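You operate a simulated robot arm through the tools that you are given. There is no shell and no other tool.

You are at the controls of a simulated robot arm. One attempt, no reset.

TASK
Switch to the upper shaft, set about 40 N on it, slacken the lower tension to zero and jog.

It is judged by the outcome, as a careful person would: the job done as asked, and still so three seconds after it is handed in. It fails if anything else is knocked over, pushed out of place, dropped, spilled or broken.

THE ROBOT
A 7-joint arm with a two-finger parallel gripper, fixed in place. Base frame: the origin is at the foot of the arm, x ahead of it, y to its left, z up. Lengths are in mm, angles in degrees, forces in N, time in s.
Its first joint turns from -166.0 to 166.0 degrees. Payload 4.4 kg.
The TCP is the grasp point between the finger pads, 23 mm short of the fingertips. In the tool frame z runs along the fingers and y along their closing line. The gripper opens to 94 mm. The fingers are 38 mm wide and 10 mm thick; the gripper's body (54 by 96 mm) begins 39 mm behind the TCP.
Orientation is that of the tool frame in the base frame, as a unit quaternion [w, x, y, z]. With the fingers straight down and closing along the base's y, the tool's x points along the base's -x, its y along +y and its z along -z.

THE INTERFACE
- The arm moves only by the tool play_rows. Its argument "series" is a list of rows, each an object (a shift or turn left out is 0, a gripper value left out holds the last) with "offset": the shift along the tool's x, y, z in cm, a list of three; "dr": the turn, a rotation vector about the tool's x, y, z in degrees, a list of three; "jaw": the finger opening in cm, from 0 to 9.4. In form: [{"offset": [dx, dy, dz], "dr": [ax, ay, az], "jaw": jaw}, ...]. A call has 1 to 20 rows; each row is the pose to reach, as a shift and turn from the pose commanded when the call began, along the tool's axes at that moment. Rows are played at 5 a second. More than 50 mm and 8.6 degrees between two rows, or a gripper value outside its range, and nothing of the call is played. Where a pose cannot be reached the arm comes as near as it can. A force on the tool above 90 N (or 10 N above the force at the start of the call, whichever is more), or a blocked arm, ends the call early, and 0.2 s more pass. Each finger travels about 72 mm/s and halts on what it meets, pressing with about 39 N; the grip force reading is that of the motor and also rises with nothing between the fingers. The clock runs only during rows and for 0.2 s after the last one: add rows that repeat a pose to give the fingers time. It gives the time, the measured TCP pose, the force on the tool (base axes), the opening and the grip force at its end, in the units of the frame above (readings bear some noise), with the torque about the TCP (base axes, N m) and any sound that the robot's microphone picked up.
- Cameras (640 x 400 px; columns grow to the right, rows downward): "scene" is fixed at [49.1, -501, 1376.9]; the picture's right is [0.79, -0.62, 0.00], its down [-0.28, -0.36, -0.89] and it looks along [0.55, 0.70, -0.45] (base axes); focal length 328 px, centre (320, 200). "wrist" rides on the gripper at [86, 16, -74] in the tool frame; the picture's right is [-0.18, 0.98, 0.00], its down [-0.58, -0.11, -0.81] and it looks along [-0.79, -0.15, 0.59] (tool axes); focal length 243 px, centre (320, 200). There is no depth. A picture from a camera that has moved, and an enlarged one, comes with that camera's place and axes in the base frame and with its lens.
- grab_frame(camera): a new picture of that camera. The clock stands still meanwhile.
- close_up(camera, box): a new picture of the part [left, top, right, bottom] of that camera's present view, enlarged. The clock stands still meanwhile.
- sign_off(): hands the job in; it is judged then, once.

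Nothing tells you positions but the pictures and the camera data. Unless the task says otherwise, let go and move clear before handing in.

The tools are called as a command line: name --argument value ..., lists and objects as JSON in quotes. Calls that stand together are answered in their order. play_rows: Moves the arm, as the interface text tells. Its arguments: {"type":"object","properties":{"series":{"type":"array","items":{"type":"object","properties":{"offset":{"type":"array","items":{"type":"number"}},"dr":{"type":"array","items":{"type":"number"}},"jaw":{"type":"number"}}}}},"required":["series"]} The other tools are called the same way: grab_frame (camera) takes a picture; close_up (camera, box) takes an enlarged picture of a part of a camera's view; sign_off () hands the job in.

At the start:

```text
time: 0.0
ee_pos: [488.7, 430.7, 1147.4]
ee_rot: [0.0, 0.0, 1.0, 0.0]
wrist_force: [0.2, -1.0, -0.1]
moment: [0.03, 0.01, 0.0]
width: 94.2
grip_force: 0.1
```

scene: 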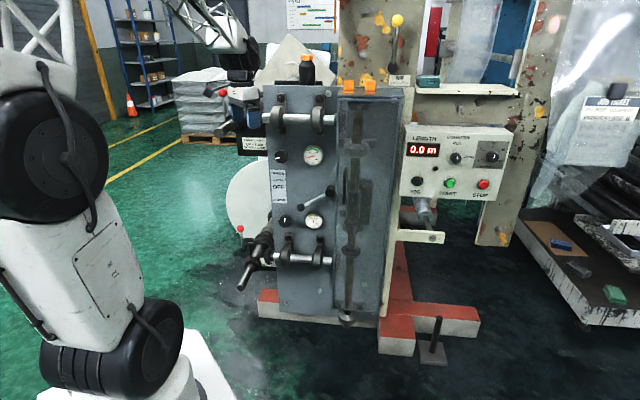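
wrist: 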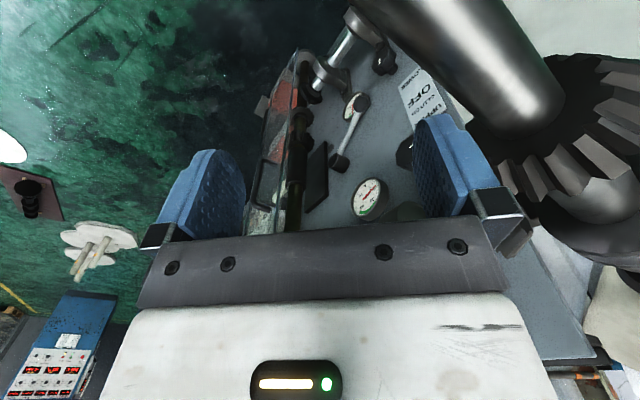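

I see a winding/unwinding machine with a grey panel with two gauges, knobs, a selector lever, two shafts, and a control box to the right with a display and buttons. I'll take closer looks before moving anything.

close_up --camera "scene" --box '[240, 70, 400, 170]'

close_up --camera "scene" --box '[240, 160, 400, 260]'

close_up --camera "scene" --box '[390, 120, 518, 200]'

grab_frame --camera "wrist"

```text
4.00 times, centred on (320, 120) of scene
camera zoom: at [49.1, -501.0, 1376.9], right [0.79, -0.62, 0.0], down [-0.28, -0.36, -0.89], along [0.55, 0.7, -0.45], focal length 1312 px, centre (320, 520)
```

zoom: 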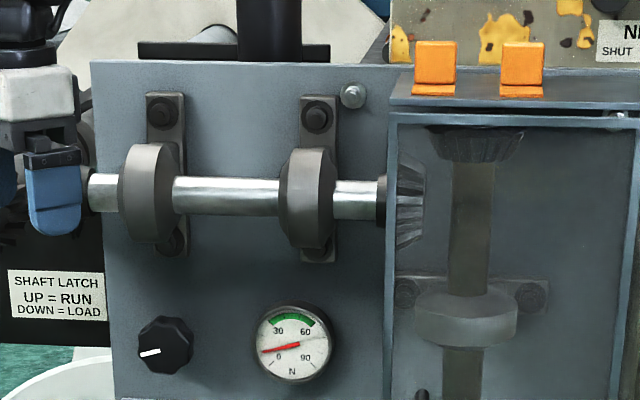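

```text
4.00 times, centred on (320, 210) of scene
camera zoom: at [49.1, -501.0, 1376.9], right [0.79, -0.62, 0.0], down [-0.28, -0.36, -0.89], along [0.55, 0.7, -0.45], focal length 1312 px, centre (320, 160)
```

zoom: 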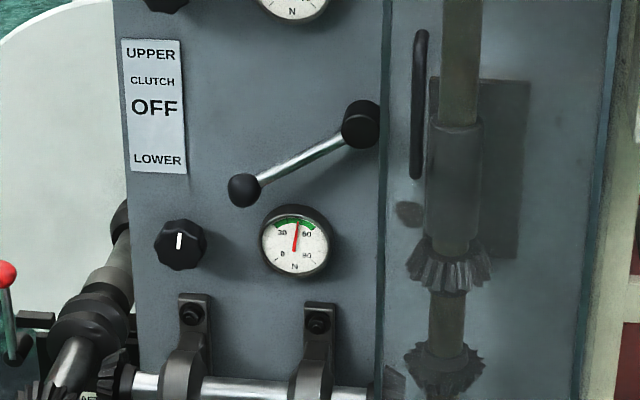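

```text
5.00 times, centred on (454, 160) of scene
camera zoom: at [49.1, -501.0, 1376.9], right [0.79, -0.62, 0.0], down [-0.28, -0.36, -0.89], along [0.55, 0.7, -0.45], focal length 1641 px, centre (-350, 400)
```

zoom: 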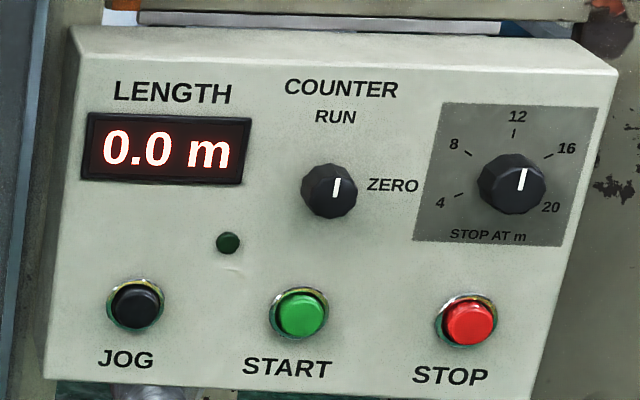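

```text
taken
camera wrist: at [402.1, 446.6, 1220.8], right [0.18, 0.98, 0.0], down [0.58, -0.11, 0.81], along [0.79, -0.15, -0.59], focal length 243 px, centre (320, 200)
```

wrist: 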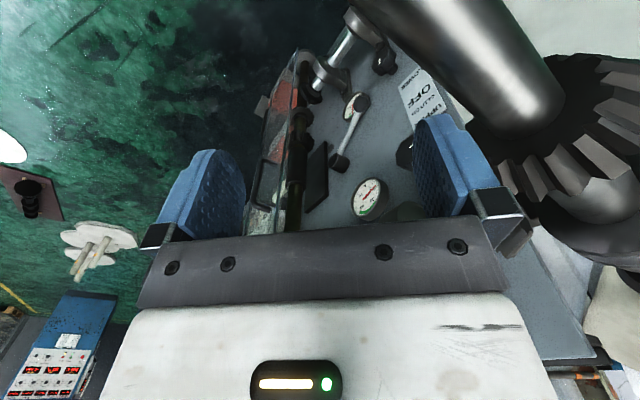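

The clutch lever appears to point at LOWER, upper gauge reads low and lower gauge reads around 50 N. There are latches, a guard and labels I should read before acting.

close_up --camera "scene" --box '[200, 60, 300, 122]'

close_up --camera "scene" --box '[215, 200, 345, 300]'

close_up --camera "scene" --box '[340, 0, 440, 100]'

close_up --camera "scene" --box '[220, 120, 300, 170]'

close_up --camera "scene" --box '[360, 180, 500, 380]'

close_up --camera "scene" --box '[270, 0, 340, 45]'

close_up --camera "scene" --box '[500, 60, 640, 300]'

close_up --camera "wrist" --box '[240, 0, 500, 240]'

```text
6.40 times, centred on (250, 91) of scene
camera zoom: at [49.1, -501.0, 1376.9], right [0.79, -0.62, 0.0], down [-0.28, -0.36, -0.89], along [0.55, 0.7, -0.45], focal length 2100 px, centre (768, 898)
```

zoom: 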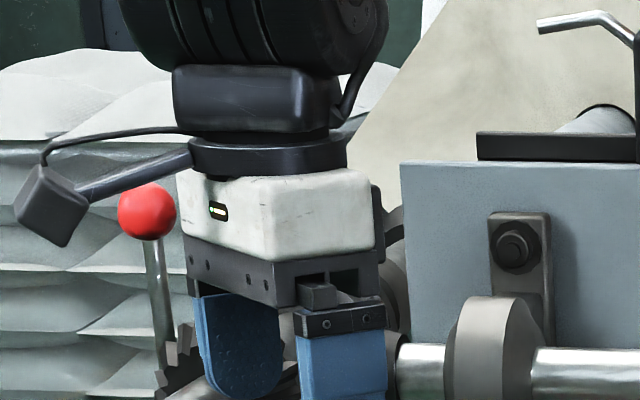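

```text
4.00 times, centred on (280, 250) of scene
camera zoom: at [49.1, -501.0, 1376.9], right [0.79, -0.62, 0.0], down [-0.28, -0.36, -0.89], along [0.55, 0.7, -0.45], focal length 1312 px, centre (480, 0)
```

zoom: 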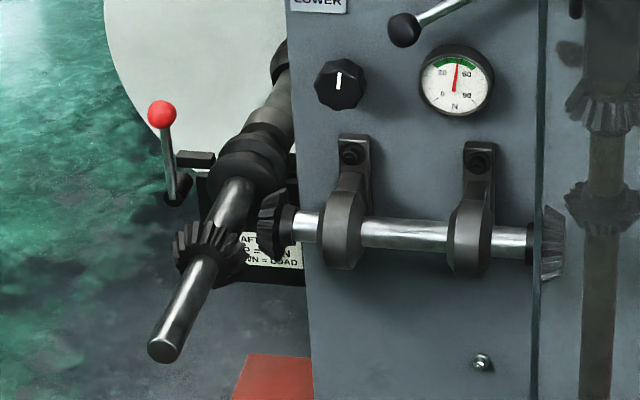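

```text
4.00 times, centred on (390, 50) of scene
camera zoom: at [49.1, -501.0, 1376.9], right [0.79, -0.62, 0.0], down [-0.28, -0.36, -0.89], along [0.55, 0.7, -0.45], focal length 1312 px, centre (40, 800)
```

zoom: 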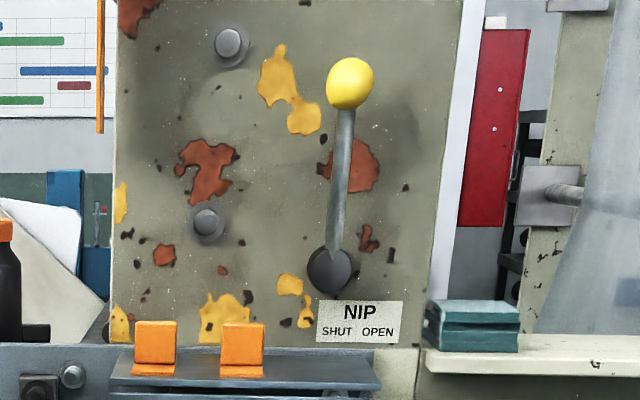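

```text
8.00 times, centred on (260, 145) of scene
camera zoom: at [49.1, -501.0, 1376.9], right [0.79, -0.62, 0.0], down [-0.28, -0.36, -0.89], along [0.55, 0.7, -0.45], focal length 2625 px, centre (800, 640)
```

zoom: 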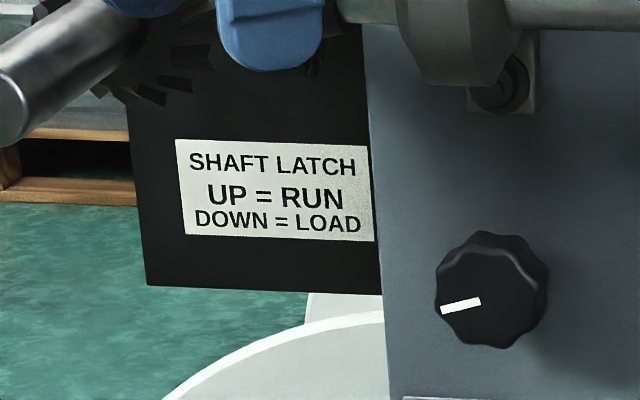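

```text
2.00 times, centred on (430, 280) of scene
camera zoom: at [49.1, -501.0, 1376.9], right [0.79, -0.62, 0.0], down [-0.28, -0.36, -0.89], along [0.55, 0.7, -0.45], focal length 656 px, centre (100, 40)
```

zoom: 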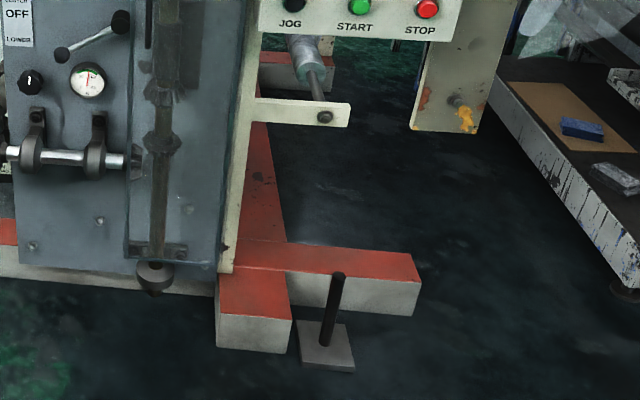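

```text
8.89 times, centred on (305, 22) of scene
camera zoom: at [49.1, -501.0, 1376.9], right [0.79, -0.62, 0.0], down [-0.28, -0.36, -0.89], along [0.55, 0.7, -0.45], focal length 2917 px, centre (453, 1778)
```

zoom: 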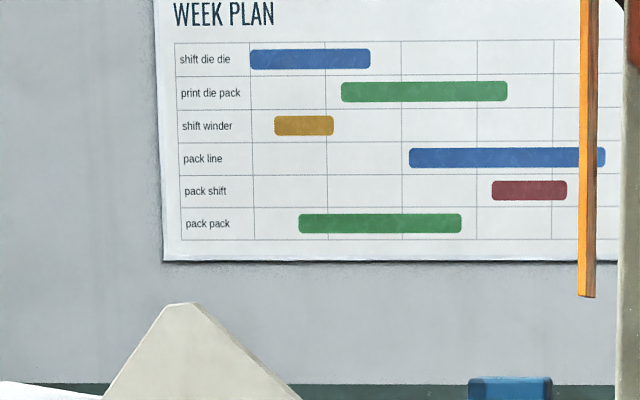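

```text
1.67 times, centred on (570, 180) of scene
camera zoom: at [49.1, -501.0, 1376.9], right [0.79, -0.62, 0.0], down [-0.28, -0.36, -0.89], along [0.55, 0.7, -0.45], focal length 547 px, centre (-97, 233)
```

zoom: 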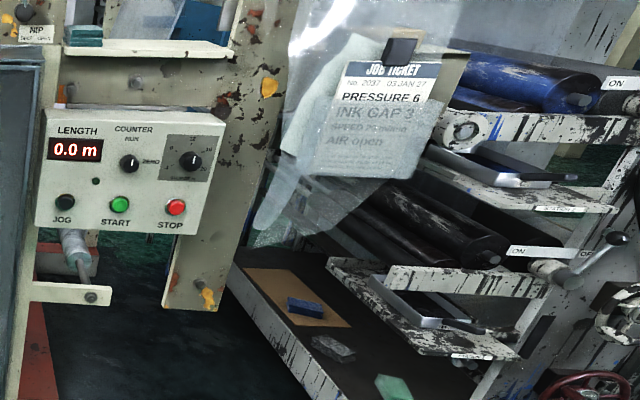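

```text
1.67 times, centred on (370, 120) of wrist
camera zoom: at [402.1, 446.6, 1220.8], right [0.18, 0.98, 0.0], down [0.58, -0.11, 0.81], along [0.79, -0.15, -0.59], focal length 404 px, centre (237, 333)
```

zoom: 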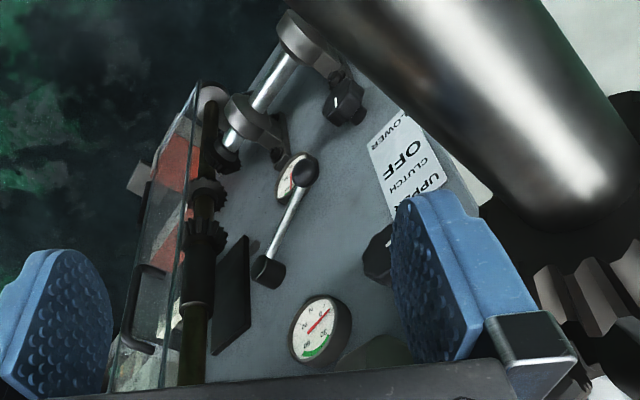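

The panel is vertical and faces roughly (-0.6, -0.8). The upper knob is near (668, 528, 958), the lower knob near (678, 544, 653) and the clutch pivot near (819, 415, 807). The hand is right beside the upper air shaft, so I'll lift and back away from it first.

play_rows --series '[{"offset": [0, 0, -2]}, {"offset": [0, -1, -4]}, {"offset": [0, -4, -5]}, {"offset": [0, -8, -5]}, {"offset": [0, -12, -5]}, {"offset": [0, -16, -5]}, {"offset": [0, -20, -5]}, {"offset": [0, -20, -5]}]'

```text
time: 1.8
ee_pos: [488.6, 228.4, 1197.2]
ee_rot: [0.001, -0.001, 1.0, 0.0]
wrist_force: [0.3, 0.8, 0.3]
moment: [-0.03, 0.0, 0.03]
width: 93.9
grip_force: 0.0
```

grab_frame --camera "wrist"

grab_frame --camera "scene"

```text
taken
camera wrist: at [402.1, 244.6, 1269.7], right [0.18, 0.98, 0.0], down [0.58, -0.11, 0.81], along [0.79, -0.15, -0.59], focal length 243 px, centre (320, 200)
```

wrist: 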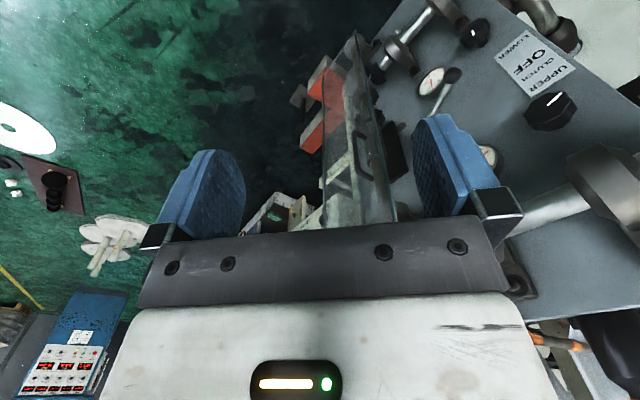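

```text
taken
```

scene: 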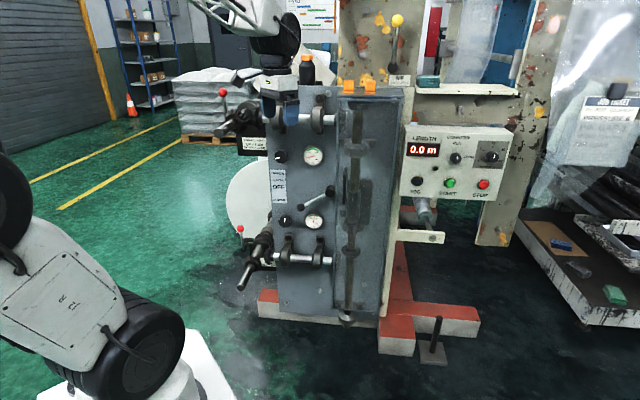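

The hand is now clear of the shaft. I'll zoom into both views to get better positions for the panel.

close_up --camera "wrist" --box '[340, 0, 640, 188]'

close_up --camera "scene" --box '[210, 75, 290, 125]'

close_up --camera "scene" --box '[260, 80, 420, 180]'

```text
2.13 times, centred on (490, 94) of wrist
camera zoom: at [402.1, 244.6, 1269.7], right [0.18, 0.98, 0.0], down [0.58, -0.11, 0.81], along [0.79, -0.15, -0.59], focal length 516 px, centre (-42, 426)
```

zoom: 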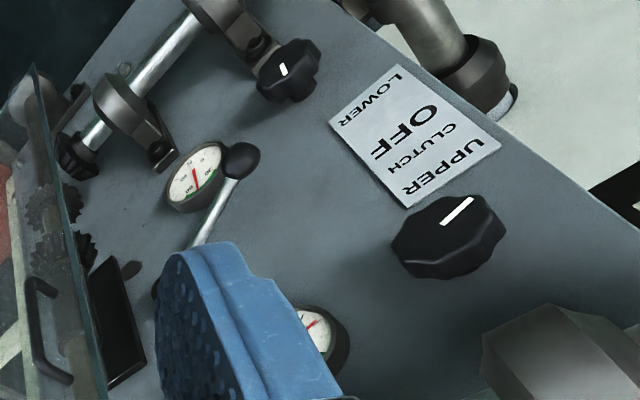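

```text
8.00 times, centred on (250, 100) of scene
camera zoom: at [49.1, -501.0, 1376.9], right [0.79, -0.62, 0.0], down [-0.28, -0.36, -0.89], along [0.55, 0.7, -0.45], focal length 2625 px, centre (880, 1000)
```

zoom: 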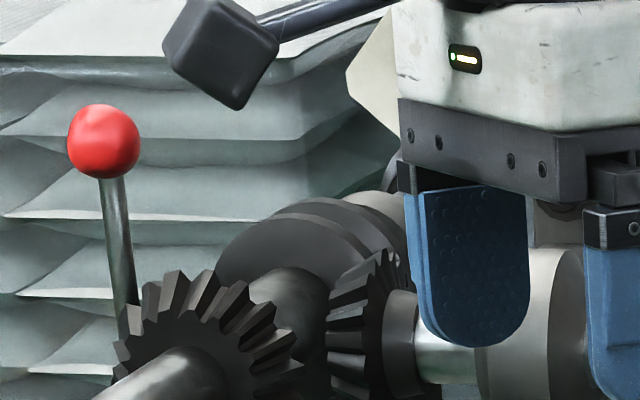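

```text
4.00 times, centred on (340, 130) of scene
camera zoom: at [49.1, -501.0, 1376.9], right [0.79, -0.62, 0.0], down [-0.28, -0.36, -0.89], along [0.55, 0.7, -0.45], focal length 1312 px, centre (240, 480)
```

zoom: 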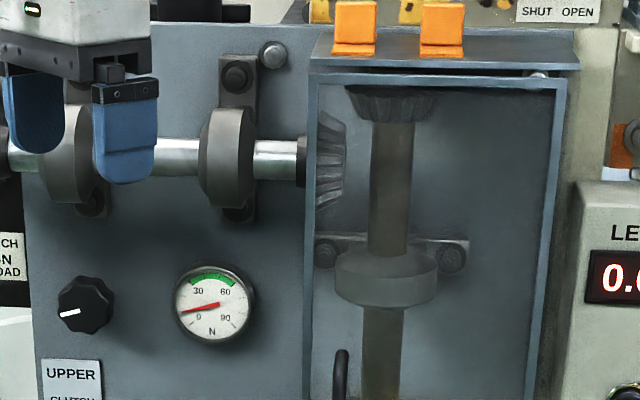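

From both views the panel's inward normal is about (0.617, 0.787, 0). Measuring U to the right along the panel, the upper knob is at about (671, 539, 954), the lower knob at the same U with z about 662, and the lever ball is down-left of its pivot, at LOWER. Next I'll swing the hand to point horizontally at the panel, stopping well short of it.

play_rows --series '[{"offset": [-0.624, 0.953, 1.693], "dr": [-2.893, -5.946, -2.893]}, {"offset": [-1.247, 1.906, 3.386], "dr": [-5.786, -11.891, -5.786]}, {"offset": [-1.871, 2.859, 5.079], "dr": [-8.679, -17.837, -8.679]}, {"offset": [-2.494, 3.811, 6.771], "dr": [-11.571, -23.783, -11.571]}, {"offset": [-3.118, 4.764, 8.464], "dr": [-14.464, -29.729, -14.464]}, {"offset": [-3.741, 5.717, 10.157], "dr": [-17.357, -35.674, -17.357]}, {"offset": [-4.365, 6.67, 11.85], "dr": [-20.25, -41.62, -20.25]}, {"offset": [-4.989, 7.623, 13.543], "dr": [-23.143, -47.566, -23.143]}, {"offset": [-5.612, 8.576, 15.236], "dr": [-26.036, -53.511, -26.036]}, {"offset": [-6.236, 9.529, 16.929], "dr": [-28.929, -59.457, -28.929]}, {"offset": [-6.859, 10.481, 18.621], "dr": [-31.821, -65.403, -31.821]}, {"offset": [-7.483, 11.434, 20.314], "dr": [-34.714, -71.349, -34.714]}, {"offset": [-8.106, 12.387, 22.007], "dr": [-37.607, -77.294, -37.607]}, {"offset": [-8.73, 13.34, 23.7], "dr": [-40.5, -83.24, -40.5]}, {"offset": [-8.73, 13.34, 23.7], "dr": [-40.5, -83.24, -40.5]}]'

```text
time: 5.0
ee_pos: [575.3, 363.5, 962.6]
ee_rot: [0.637, -0.309, 0.636, 0.309]
wrist_force: [-0.6, 0.0, 0.1]
moment: [0.0, -0.01, 0.03]
width: 93.8
grip_force: 0.1
out of reach, approached as far as the arm can: row 10, 11
```

The hand now points at the panel. I'll look from both cameras.

grab_frame --camera "wrist"

grab_frame --camera "scene"

```text
taken
camera wrist: at [517.2, 314.5, 874.1], right [-0.77, 0.61, 0.18], down [-0.41, -0.7, 0.58], along [0.48, 0.37, 0.79], focal length 243 px, centre (320, 200)
```

wrist: 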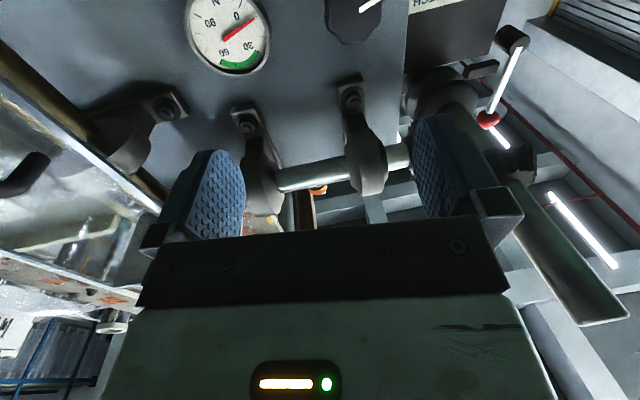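

```text
taken
```

scene: 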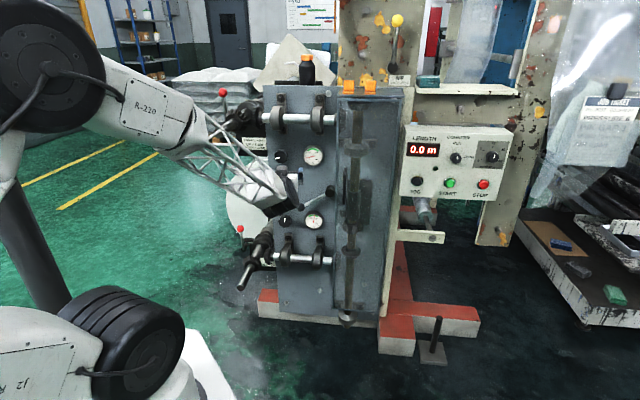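

The scene view of the panel stays clear, so I'll start with the clutch. I'll close the fingers and move to a spot in front of and below the lever ball.

play_rows --series '[{"offset": [3.9, -0.55, 0.7], "jaw": 0}, {"offset": [7.8, -1.1, 1.4], "jaw": 0}, {"offset": [11.7, -1.65, 2.1], "jaw": 0}, {"offset": [15.6, -2.2, 2.8], "jaw": 0}, {"offset": [19.5, -2.75, 3.5], "jaw": 0}, {"offset": [23.4, -3.3, 4.2], "jaw": 0}, {"offset": [27.0, -3.7, 5.0], "jaw": 0}, {"offset": [27.0, -3.7, 5.0], "jaw": 0}]'

```text
time: 6.8
ee_pos: [634.0, 380.3, 691.5]
ee_rot: [0.636, -0.309, 0.636, 0.309]
wrist_force: [-0.5, -0.1, -0.3]
moment: [0.01, 0.0, 0.0]
width: 0.0
grip_force: 38.6
```

grab_frame --camera "wrist"

close_up --camera "scene" --box '[220, 140, 380, 240]'

grab_frame --camera "scene"

```text
taken
camera wrist: at [575.9, 331.1, 602.6], right [-0.77, 0.61, 0.18], down [-0.41, -0.7, 0.58], along [0.48, 0.37, 0.79], focal length 243 px, centre (320, 200)
```

wrist: 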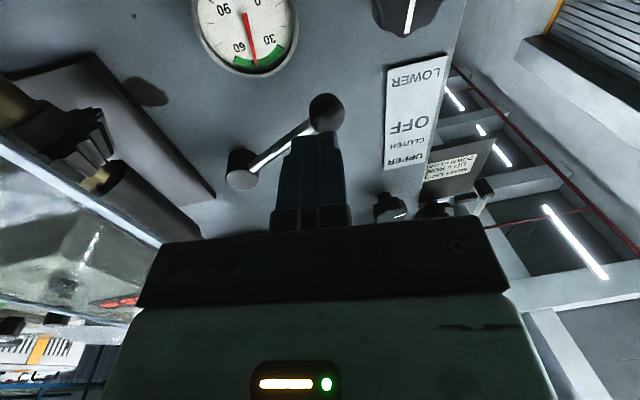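

```text
4.00 times, centred on (300, 190) of scene
camera zoom: at [49.1, -501.0, 1376.9], right [0.79, -0.62, 0.0], down [-0.28, -0.36, -0.89], along [0.55, 0.7, -0.45], focal length 1312 px, centre (400, 240)
```

zoom: 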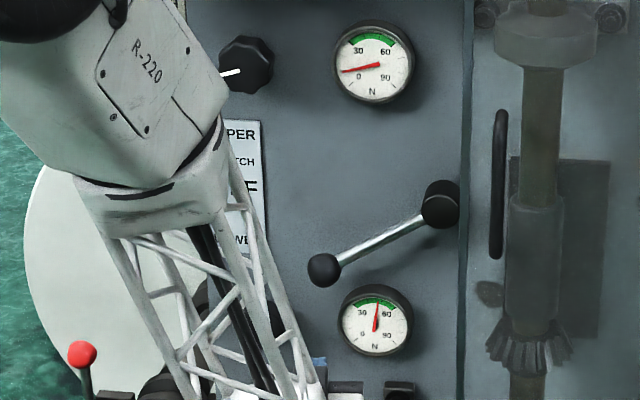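

```text
taken
```

scene: 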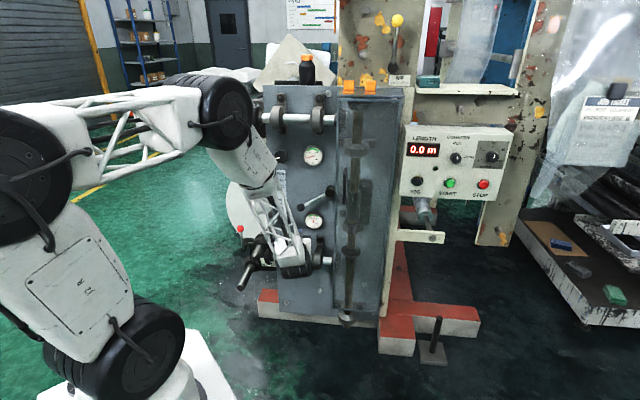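

The fingers are below and in front of the ball, but the arm's elbow is now up near the upper air shaft. I'll advance in small steps and watch that clearance.

close_up --camera "scene" --box '[160, 60, 320, 160]'

play_rows --series '[{"offset": [0, 0, 2]}, {"offset": [0, 0, 4]}, {"offset": [0, 0, 6]}]'

close_up --camera "scene" --box '[160, 60, 320, 160]'

grab_frame --camera "scene"

```text
4.00 times, centred on (240, 110) of scene
camera zoom: at [49.1, -501.0, 1376.9], right [0.79, -0.62, 0.0], down [-0.28, -0.36, -0.89], along [0.55, 0.7, -0.45], focal length 1312 px, centre (640, 560)
```

zoom: 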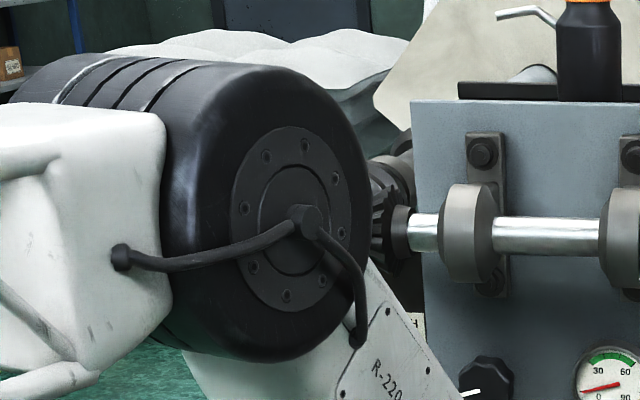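

```text
time: 7.6
ee_pos: [671.4, 427.7, 689.5]
ee_rot: [0.636, -0.31, 0.636, 0.31]
wrist_force: [0.3, -0.7, 0.3]
moment: [0.0, -0.01, 0.0]
width: 0.1
grip_force: 38.7
```

```text
4.00 times, centred on (240, 110) of scene
camera zoom: at [49.1, -501.0, 1376.9], right [0.79, -0.62, 0.0], down [-0.28, -0.36, -0.89], along [0.55, 0.7, -0.45], focal length 1312 px, centre (640, 560)
```

zoom: 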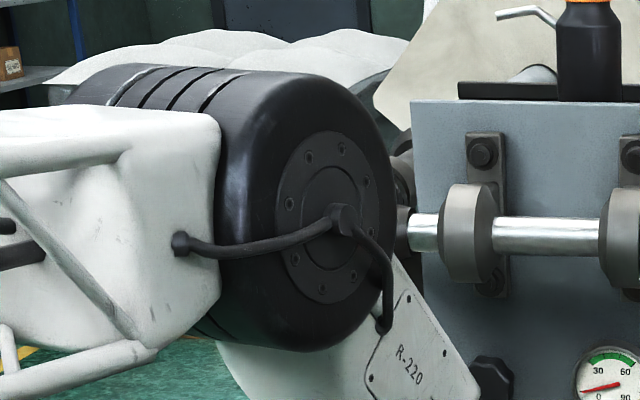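

```text
taken
```

scene: 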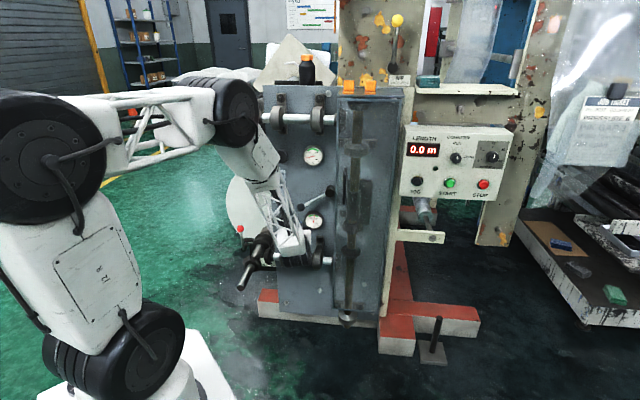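

By my estimate the elbow is about 280 mm short of the shaft, so that's safe. I'll check the finger-to-ball alignment in the wrist view before the final advance.

grab_frame --camera "wrist"

close_up --camera "scene" --box '[240, 160, 400, 260]'

```text
taken
camera wrist: at [612.7, 378.9, 602.1], right [-0.77, 0.61, 0.18], down [-0.41, -0.7, 0.58], along [0.48, 0.37, 0.79], focal length 243 px, centre (320, 200)
```

wrist: 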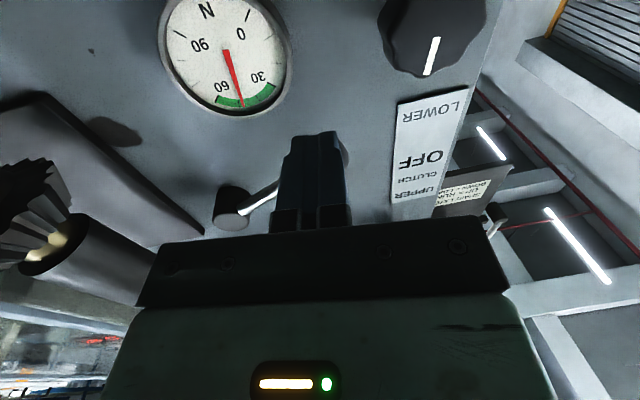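

```text
4.00 times, centred on (320, 210) of scene
camera zoom: at [49.1, -501.0, 1376.9], right [0.79, -0.62, 0.0], down [-0.28, -0.36, -0.89], along [0.55, 0.7, -0.45], focal length 1312 px, centre (320, 160)
```

zoom: 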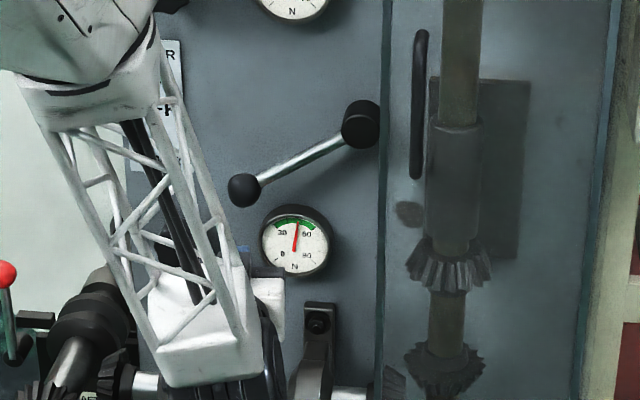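

play_rows --series '[{"offset": [0, 0, 2]}, {"offset": [0, 0, 4]}, {"offset": [0, 0, 6]}, {"offset": [0, 0, 6.5]}, {"offset": [0, 0, 6.5]}]'

grab_frame --camera "wrist"

close_up --camera "scene" --box '[240, 160, 400, 260]'

```text
time: 8.8
ee_pos: [712.4, 477.9, 691.3]
ee_rot: [0.636, -0.31, 0.636, 0.31]
wrist_force: [-0.7, 0.4, -0.9]
moment: [0.0, 0.01, -0.02]
width: 0.0
grip_force: 38.7
```

```text
taken
camera wrist: at [654.1, 430.1, 603.9], right [-0.77, 0.61, 0.18], down [-0.41, -0.7, 0.58], along [0.48, 0.37, 0.79], focal length 243 px, centre (320, 200)
```

wrist: 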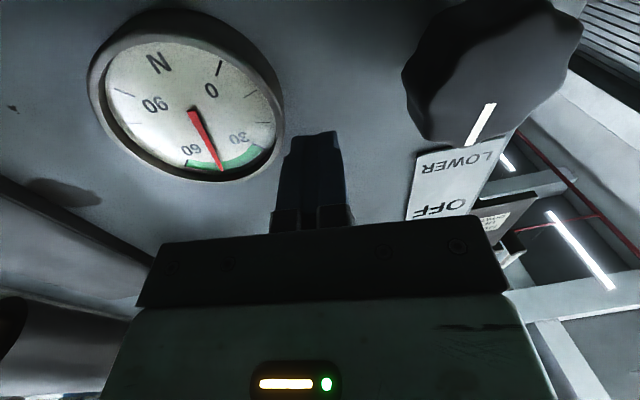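

```text
4.00 times, centred on (320, 210) of scene
camera zoom: at [49.1, -501.0, 1376.9], right [0.79, -0.62, 0.0], down [-0.28, -0.36, -0.89], along [0.55, 0.7, -0.45], focal length 1312 px, centre (320, 160)
```

zoom: 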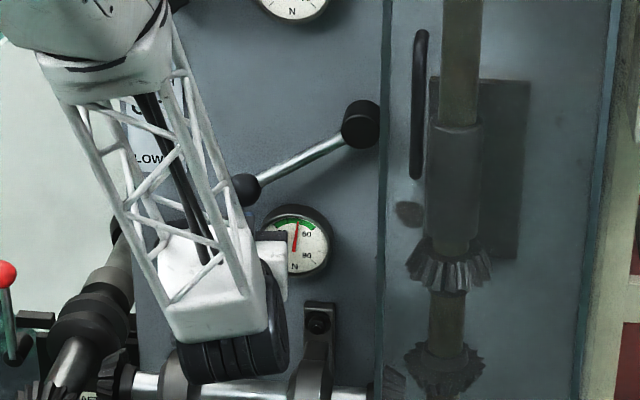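

The fingers are under the ball without contact. Now I'll lift it along the lever's arc, half way first.

play_rows --series '[{"offset": [-0.8, 0.0, 0]}, {"offset": [-1.5, 0.0, 0]}, {"offset": [-2.6, 0.5, 0]}, {"offset": [-3.7, 1.0, 0]}, {"offset": [-4.9, 1.35, 0]}, {"offset": [-6.1, 1.65, 0]}, {"offset": [-7.3, 1.8, 0]}, {"offset": [-8.5, 1.85, 0]}, {"offset": [-8.5, 1.85, 0]}]'

close_up --camera "scene" --box '[240, 140, 400, 240]'

grab_frame --camera "wrist"

```text
time: 10.8
ee_pos: [698.1, 490.9, 776.1]
ee_rot: [0.636, -0.31, 0.636, 0.309]
wrist_force: [0.8, -1.5, -3.4]
moment: [0.02, 0.03, 0.01]
width: 0.0
grip_force: 39.6
```

```text
4.00 times, centred on (320, 190) of scene
camera zoom: at [49.1, -501.0, 1376.9], right [0.79, -0.62, 0.0], down [-0.28, -0.36, -0.89], along [0.55, 0.7, -0.45], focal length 1312 px, centre (320, 240)
```

zoom: 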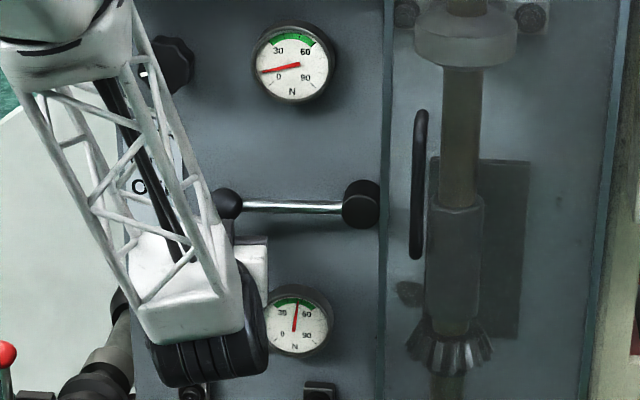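

```text
taken
camera wrist: at [640.0, 442.1, 687.9], right [-0.77, 0.61, 0.18], down [-0.41, -0.7, 0.58], along [0.48, 0.37, 0.79], focal length 243 px, centre (320, 200)
```

wrist: 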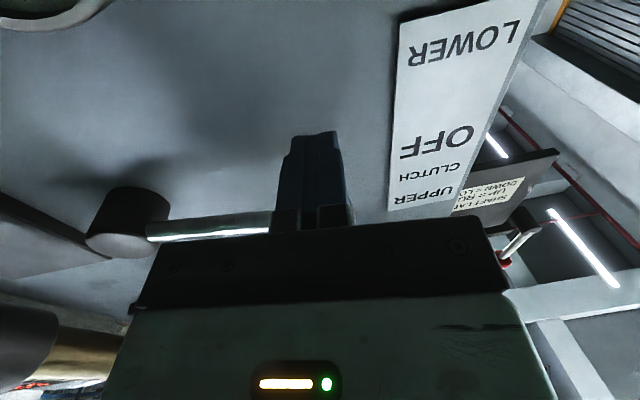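

The lever is now at OFF (horizontal). I'll continue up to UPPER.

play_rows --series '[{"offset": [-1.2, -0.05, 0]}, {"offset": [-2.4, -0.2, 0]}, {"offset": [-3.6, -0.5, 0]}, {"offset": [-4.8, -0.85, 0]}, {"offset": [-5.9, -1.3, 0]}, {"offset": [-6.6, -1.65, 0]}, {"offset": [-7.0, -1.9, 0]}, {"offset": [-7.0, -1.9, 0]}]'

close_up --camera "scene" --box '[240, 140, 400, 240]'

grab_frame --camera "wrist"

```text
time: 12.6
ee_pos: [710.7, 478.0, 841.9]
ee_rot: [0.633, -0.311, 0.638, 0.31]
wrist_force: [-26.9, 7.2, -46.5]
moment: [-0.11, -0.31, -0.04]
width: 0.0
grip_force: 39.0
```

```text
4.00 times, centred on (320, 190) of scene
camera zoom: at [49.1, -501.0, 1376.9], right [0.79, -0.62, 0.0], down [-0.28, -0.36, -0.89], along [0.55, 0.7, -0.45], focal length 1312 px, centre (320, 240)
```

zoom: 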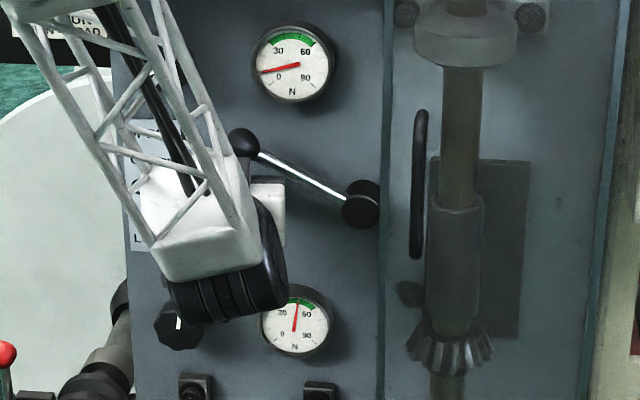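

```text
taken
camera wrist: at [652.1, 428.8, 753.6], right [-0.77, 0.61, 0.19], down [-0.41, -0.7, 0.59], along [0.49, 0.38, 0.79], focal length 243 px, centre (320, 200)
```

wrist: 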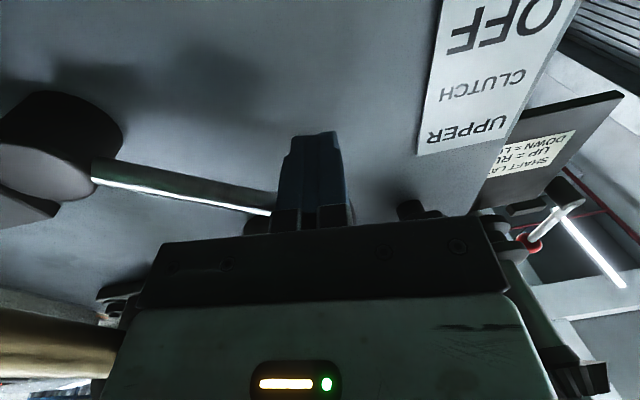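

The lever is at about +30°, against its UPPER stop. I'll ease off, retract and confirm it stays there.

play_rows --series '[{"offset": [0.7, 0, 0]}, {"offset": [2.0, 0, 0]}, {"offset": [2.5, 0, -2]}, {"offset": [2.5, 0, -5]}, {"offset": [2.5, 0, -9]}, {"offset": [2.5, 0, -13]}, {"offset": [2.5, 0, -13]}]'

close_up --camera "scene" --box '[240, 140, 400, 240]'

grab_frame --camera "scene"

grab_frame --camera "wrist"

```text
time: 14.2
ee_pos: [632.8, 374.8, 820.6]
ee_rot: [0.636, -0.31, 0.636, 0.31]
wrist_force: [0.4, 0.2, 0.3]
moment: [-0.01, -0.03, -0.02]
width: 0.0
grip_force: 39.1
```

```text
4.00 times, centred on (320, 190) of scene
camera zoom: at [49.1, -501.0, 1376.9], right [0.79, -0.62, 0.0], down [-0.28, -0.36, -0.89], along [0.55, 0.7, -0.45], focal length 1312 px, centre (320, 240)
```

zoom: 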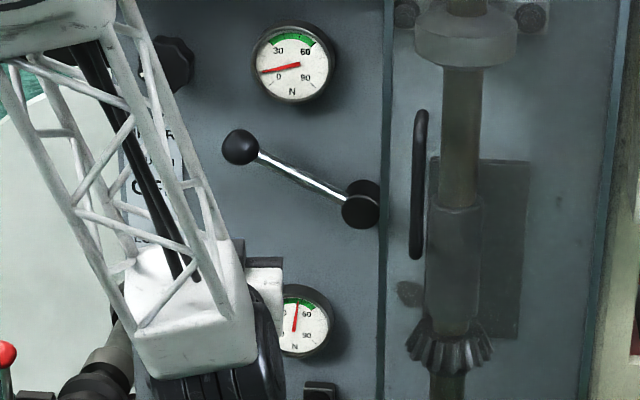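

```text
taken
```

scene: 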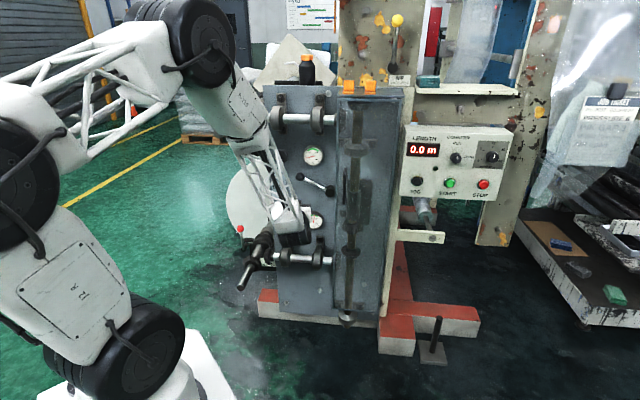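

```text
taken
camera wrist: at [574.3, 327.4, 733.3], right [-0.77, 0.61, 0.18], down [-0.41, -0.7, 0.58], along [0.48, 0.37, 0.79], focal length 243 px, centre (320, 200)
```

wrist: 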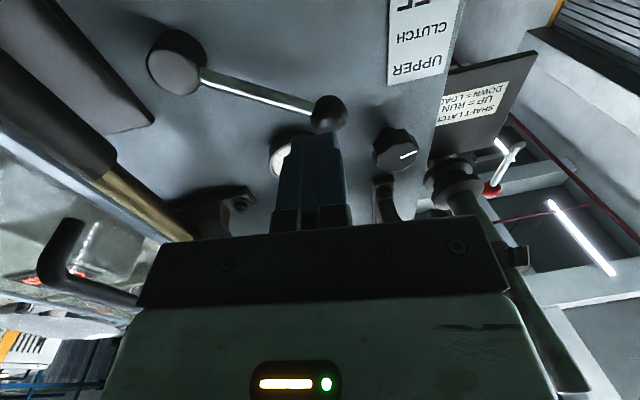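

The lever stays at UPPER. Next is the upper tension knob at U≈194, z≈955: I'll open the jaw and line up in front of it.

play_rows --series '[{"offset": [-2.5, 1.4, 0], "jaw": 9.0}, {"offset": [-5.4, 2.9, 0.5], "jaw": 9.0}, {"offset": [-8.1, 4.4, 1.0], "jaw": 9.0}, {"offset": [-10.8, 5.8, 1.5], "jaw": 9.0}, {"offset": [-13.4, 7.2, 2.0], "jaw": 9.0}, {"offset": [-13.4, 7.2, 3.0], "jaw": 9.0}, {"offset": [-13.4, 7.2, 3.0], "jaw": 9.0}]'

grab_frame --camera "wrist"

grab_frame --camera "scene"

close_up --camera "scene" --box '[240, 100, 400, 200]'

```text
time: 15.8
ee_pos: [594.5, 442.4, 953.6]
ee_rot: [0.636, -0.309, 0.636, 0.309]
wrist_force: [-0.4, 0.7, 0.5]
moment: [-0.01, -0.01, -0.01]
width: 89.8
grip_force: 0.1
```

```text
taken
camera wrist: at [536.5, 394.9, 866.6], right [-0.77, 0.61, 0.18], down [-0.41, -0.7, 0.58], along [0.48, 0.37, 0.79], focal length 243 px, centre (320, 200)
```

wrist: 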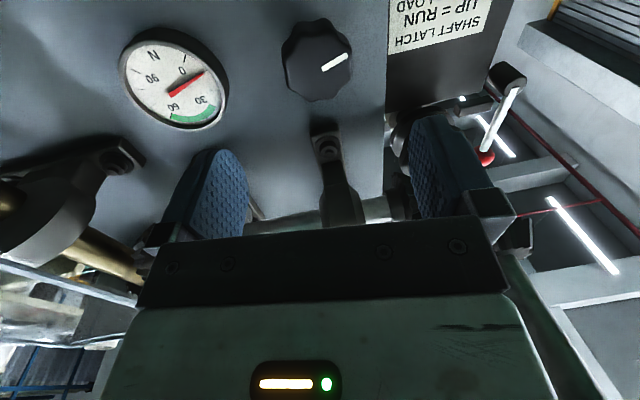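

```text
taken
```

scene: 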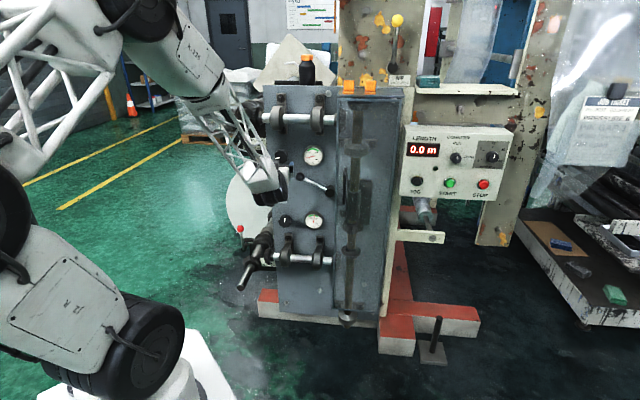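

```text
4.00 times, centred on (320, 150) of scene
camera zoom: at [49.1, -501.0, 1376.9], right [0.79, -0.62, 0.0], down [-0.28, -0.36, -0.89], along [0.55, 0.7, -0.45], focal length 1312 px, centre (320, 400)
```

zoom: 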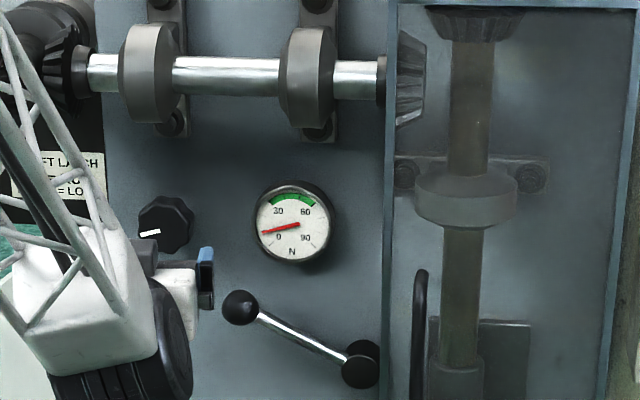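

The hand is in front of the upper knob, which I put at U≈197, z≈953. The gauge reads about 12 N, so it needs roughly +85° clockwise. I'll roll the wrist back -42° first to leave room for that turn.

play_rows --series '[{"offset": [0, -0.1, 0], "dr": [0, 0, -7]}, {"offset": [0, -0.2, 0], "dr": [0, 0, -14]}, {"offset": [0, -0.2, 0], "dr": [0, 0, -21]}, {"offset": [0, -0.2, 0], "dr": [0, 0, -28]}, {"offset": [0, -0.2, 0], "dr": [0, 0, -35]}, {"offset": [0, -0.2, 0], "dr": [0, 0, -42]}, {"offset": [0, -0.2, 0], "dr": [0, 0, -42]}]'

grab_frame --camera "wrist"

grab_frame --camera "scene"

```text
time: 17.4
ee_pos: [628.4, 393.0, 1049.8]
ee_rot: [0.667, -0.531, 0.51, 0.115]
wrist_force: [0.0, -0.3, 0.6]
moment: [-0.01, 0.0, -0.02]
width: 89.9
grip_force: 0.0
out of reach, approached as far as the arm can: row 2, 3, 4, 5, 6, 7
```

```text
taken
camera wrist: at [615.6, 304.4, 975.0], right [-0.77, 0.47, -0.43], down [-0.64, -0.49, 0.6], along [0.07, 0.74, 0.67], focal length 243 px, centre (320, 200)
```

wrist: 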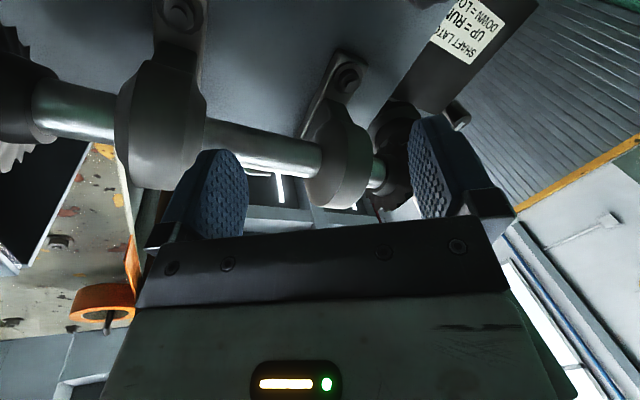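

```text
taken
```

scene: 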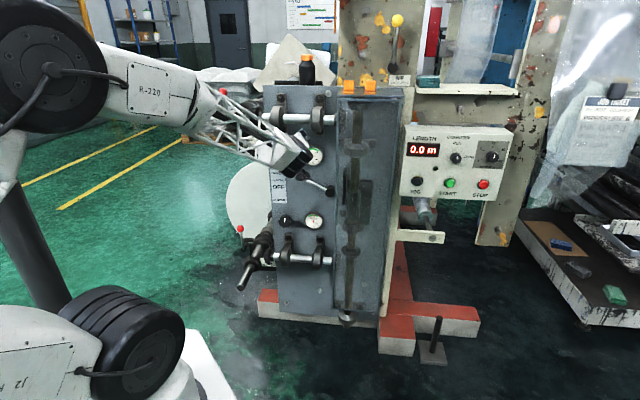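

That roll is beyond the arm's range and it drifted off, without touching anything. I'll check which pose it now counts as commanded before moving again.

play_rows --series '[{"offset": [0, 0, -1], "dr": [0, 0, 0]}]'

```text
time: 17.8
ee_pos: [623.4, 385.3, 1050.2]
ee_rot: [0.666, -0.531, 0.511, 0.117]
wrist_force: [-0.1, 0.1, -1.2]
moment: [0.03, 0.01, 0.01]
width: 90.1
grip_force: 0.1
```

The commanded pose follows the position actually reached. I'll return to zero roll in front of the knob.

play_rows --series '[{"offset": [0.745, 1.677, 0.41], "dr": [0.94, -0.57, 6.05]}, {"offset": [1.49, 3.353, 0.82], "dr": [1.88, -1.14, 12.1]}, {"offset": [2.235, 5.03, 1.23], "dr": [2.83, -1.71, 18.15]}, {"offset": [2.98, 6.707, 1.64], "dr": [3.77, -2.28, 24.2]}, {"offset": [3.725, 8.383, 2.05], "dr": [4.71, -2.85, 30.25]}, {"offset": [4.47, 10.06, 2.46], "dr": [5.65, -3.42, 36.3]}, {"offset": [4.47, 10.06, 2.46], "dr": [5.65, -3.42, 36.3]}]'

grab_frame --camera "scene"

```text
time: 19.4
ee_pos: [587.5, 429.9, 954.4]
ee_rot: [0.637, -0.308, 0.636, 0.308]
wrist_force: [0.2, -0.6, -0.3]
moment: [0.03, 0.0, 0.02]
width: 90.0
grip_force: 0.0
```

```text
taken
```

scene: 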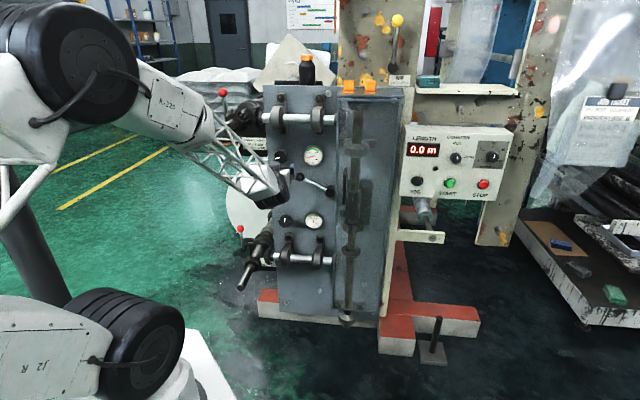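

Now I'll test how far the wrist can roll in the positive (clockwise) direction out here in free space.

play_rows --series '[{"dr": [0, 0, 8]}, {"dr": [0, 0, 16]}, {"dr": [0, 0, 24]}, {"dr": [0, 0, 32]}, {"dr": [0, 0, 40]}]'

```text
time: 20.6
ee_pos: [587.8, 429.4, 954.1]
ee_rot: [0.492, -0.073, 0.703, 0.509]
wrist_force: [-0.4, -1.0, -0.2]
moment: [-0.06, 0.02, 0.01]
width: 90.0
grip_force: 0.2
```

play_rows --series '[{"dr": [0, 0, 8]}, {"dr": [0, 0, 16]}, {"dr": [0, 0, 24]}, {"dr": [0, 0, 32]}, {"dr": [0, 0, 40]}, {"dr": [0, 0, 48]}]'

grab_frame --camera "scene"

grab_frame --camera "wrist"

```text
time: 22.0
ee_pos: [587.8, 429.3, 954.9]
ee_rot: [0.243, 0.219, 0.671, 0.665]
wrist_force: [0.4, 0.1, 0.2]
moment: [0.02, 0.01, -0.02]
width: 89.9
grip_force: 0.1
```

```text
taken
```

scene: 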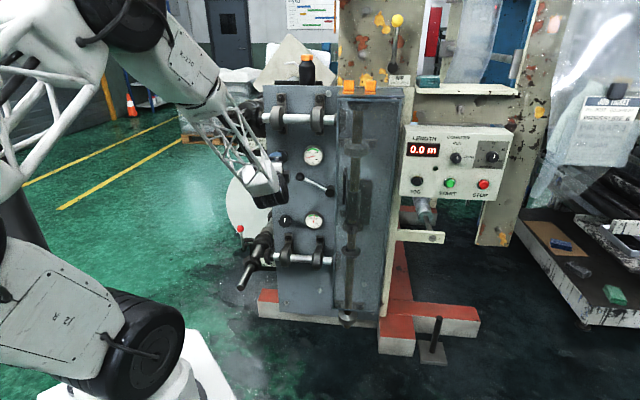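

```text
taken
camera wrist: at [473.7, 424.4, 965.5], right [0.12, -0.09, 0.99], down [-0.04, -1.0, -0.09], along [0.99, -0.03, -0.12], focal length 243 px, centre (320, 200)
```

wrist: 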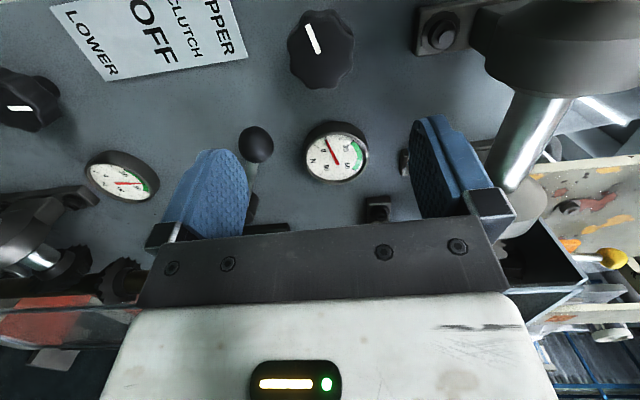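

Positive roll up to +88° works. I'll roll back to about +5° while moving partly forward, then check the alignment.

play_rows --series '[{"offset": [0, 0, 0.5], "dr": [0, 0, -7.6]}, {"offset": [0, 0, 1.0], "dr": [0, 0, -15.2]}, {"offset": [0, 0, 1.5], "dr": [0, 0, -22.8]}, {"offset": [0, 0, 2.0], "dr": [0, 0, -30.4]}, {"offset": [0, 0, 2.5], "dr": [0, 0, -38]}, {"offset": [0, 0, 3.0], "dr": [0, 0, -45.6]}, {"offset": [0, 0, 3.5], "dr": [0, 0, -53.2]}, {"offset": [0, 0, 4.0], "dr": [0, 0, -60.8]}, {"offset": [0, 0, 5.0], "dr": [0, 0, -68.4]}, {"offset": [0, 0, 6.0], "dr": [0, 0, -76]}, {"offset": [0, 0, 7.0], "dr": [0, 0, -82]}, {"offset": [0, 0, 7.0], "dr": [0, 0, -82]}]'

grab_frame --camera "scene"

grab_frame --camera "wrist"

close_up --camera "scene" --box '[200, 80, 360, 180]'

```text
time: 24.6
ee_pos: [631.7, 482.9, 954.0]
ee_rot: [0.62, -0.277, 0.65, 0.341]
wrist_force: [0.1, -0.3, 0.4]
moment: [0.01, 0.02, -0.01]
width: 90.3
grip_force: 0.1
```

```text
taken
```

scene: 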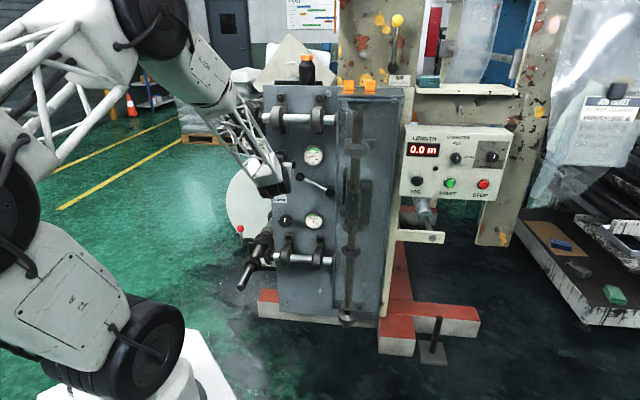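

```text
taken
camera wrist: at [566.3, 441.1, 868.2], right [-0.75, 0.59, 0.28], down [-0.37, -0.74, 0.57], along [0.54, 0.32, 0.77], focal length 243 px, centre (320, 200)
```

wrist: 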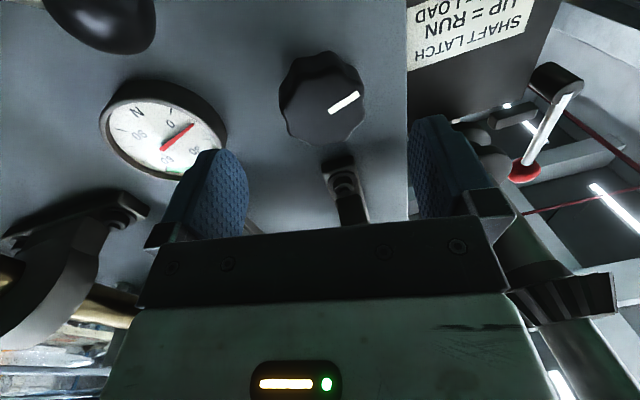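

```text
4.00 times, centred on (280, 130) of scene
camera zoom: at [49.1, -501.0, 1376.9], right [0.79, -0.62, 0.0], down [-0.28, -0.36, -0.89], along [0.55, 0.7, -0.45], focal length 1312 px, centre (480, 480)
```

zoom: 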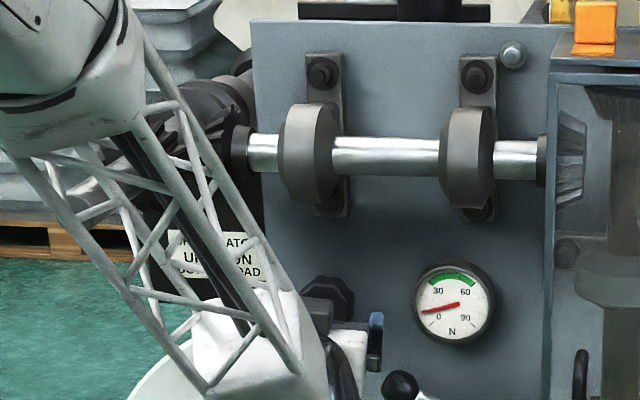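

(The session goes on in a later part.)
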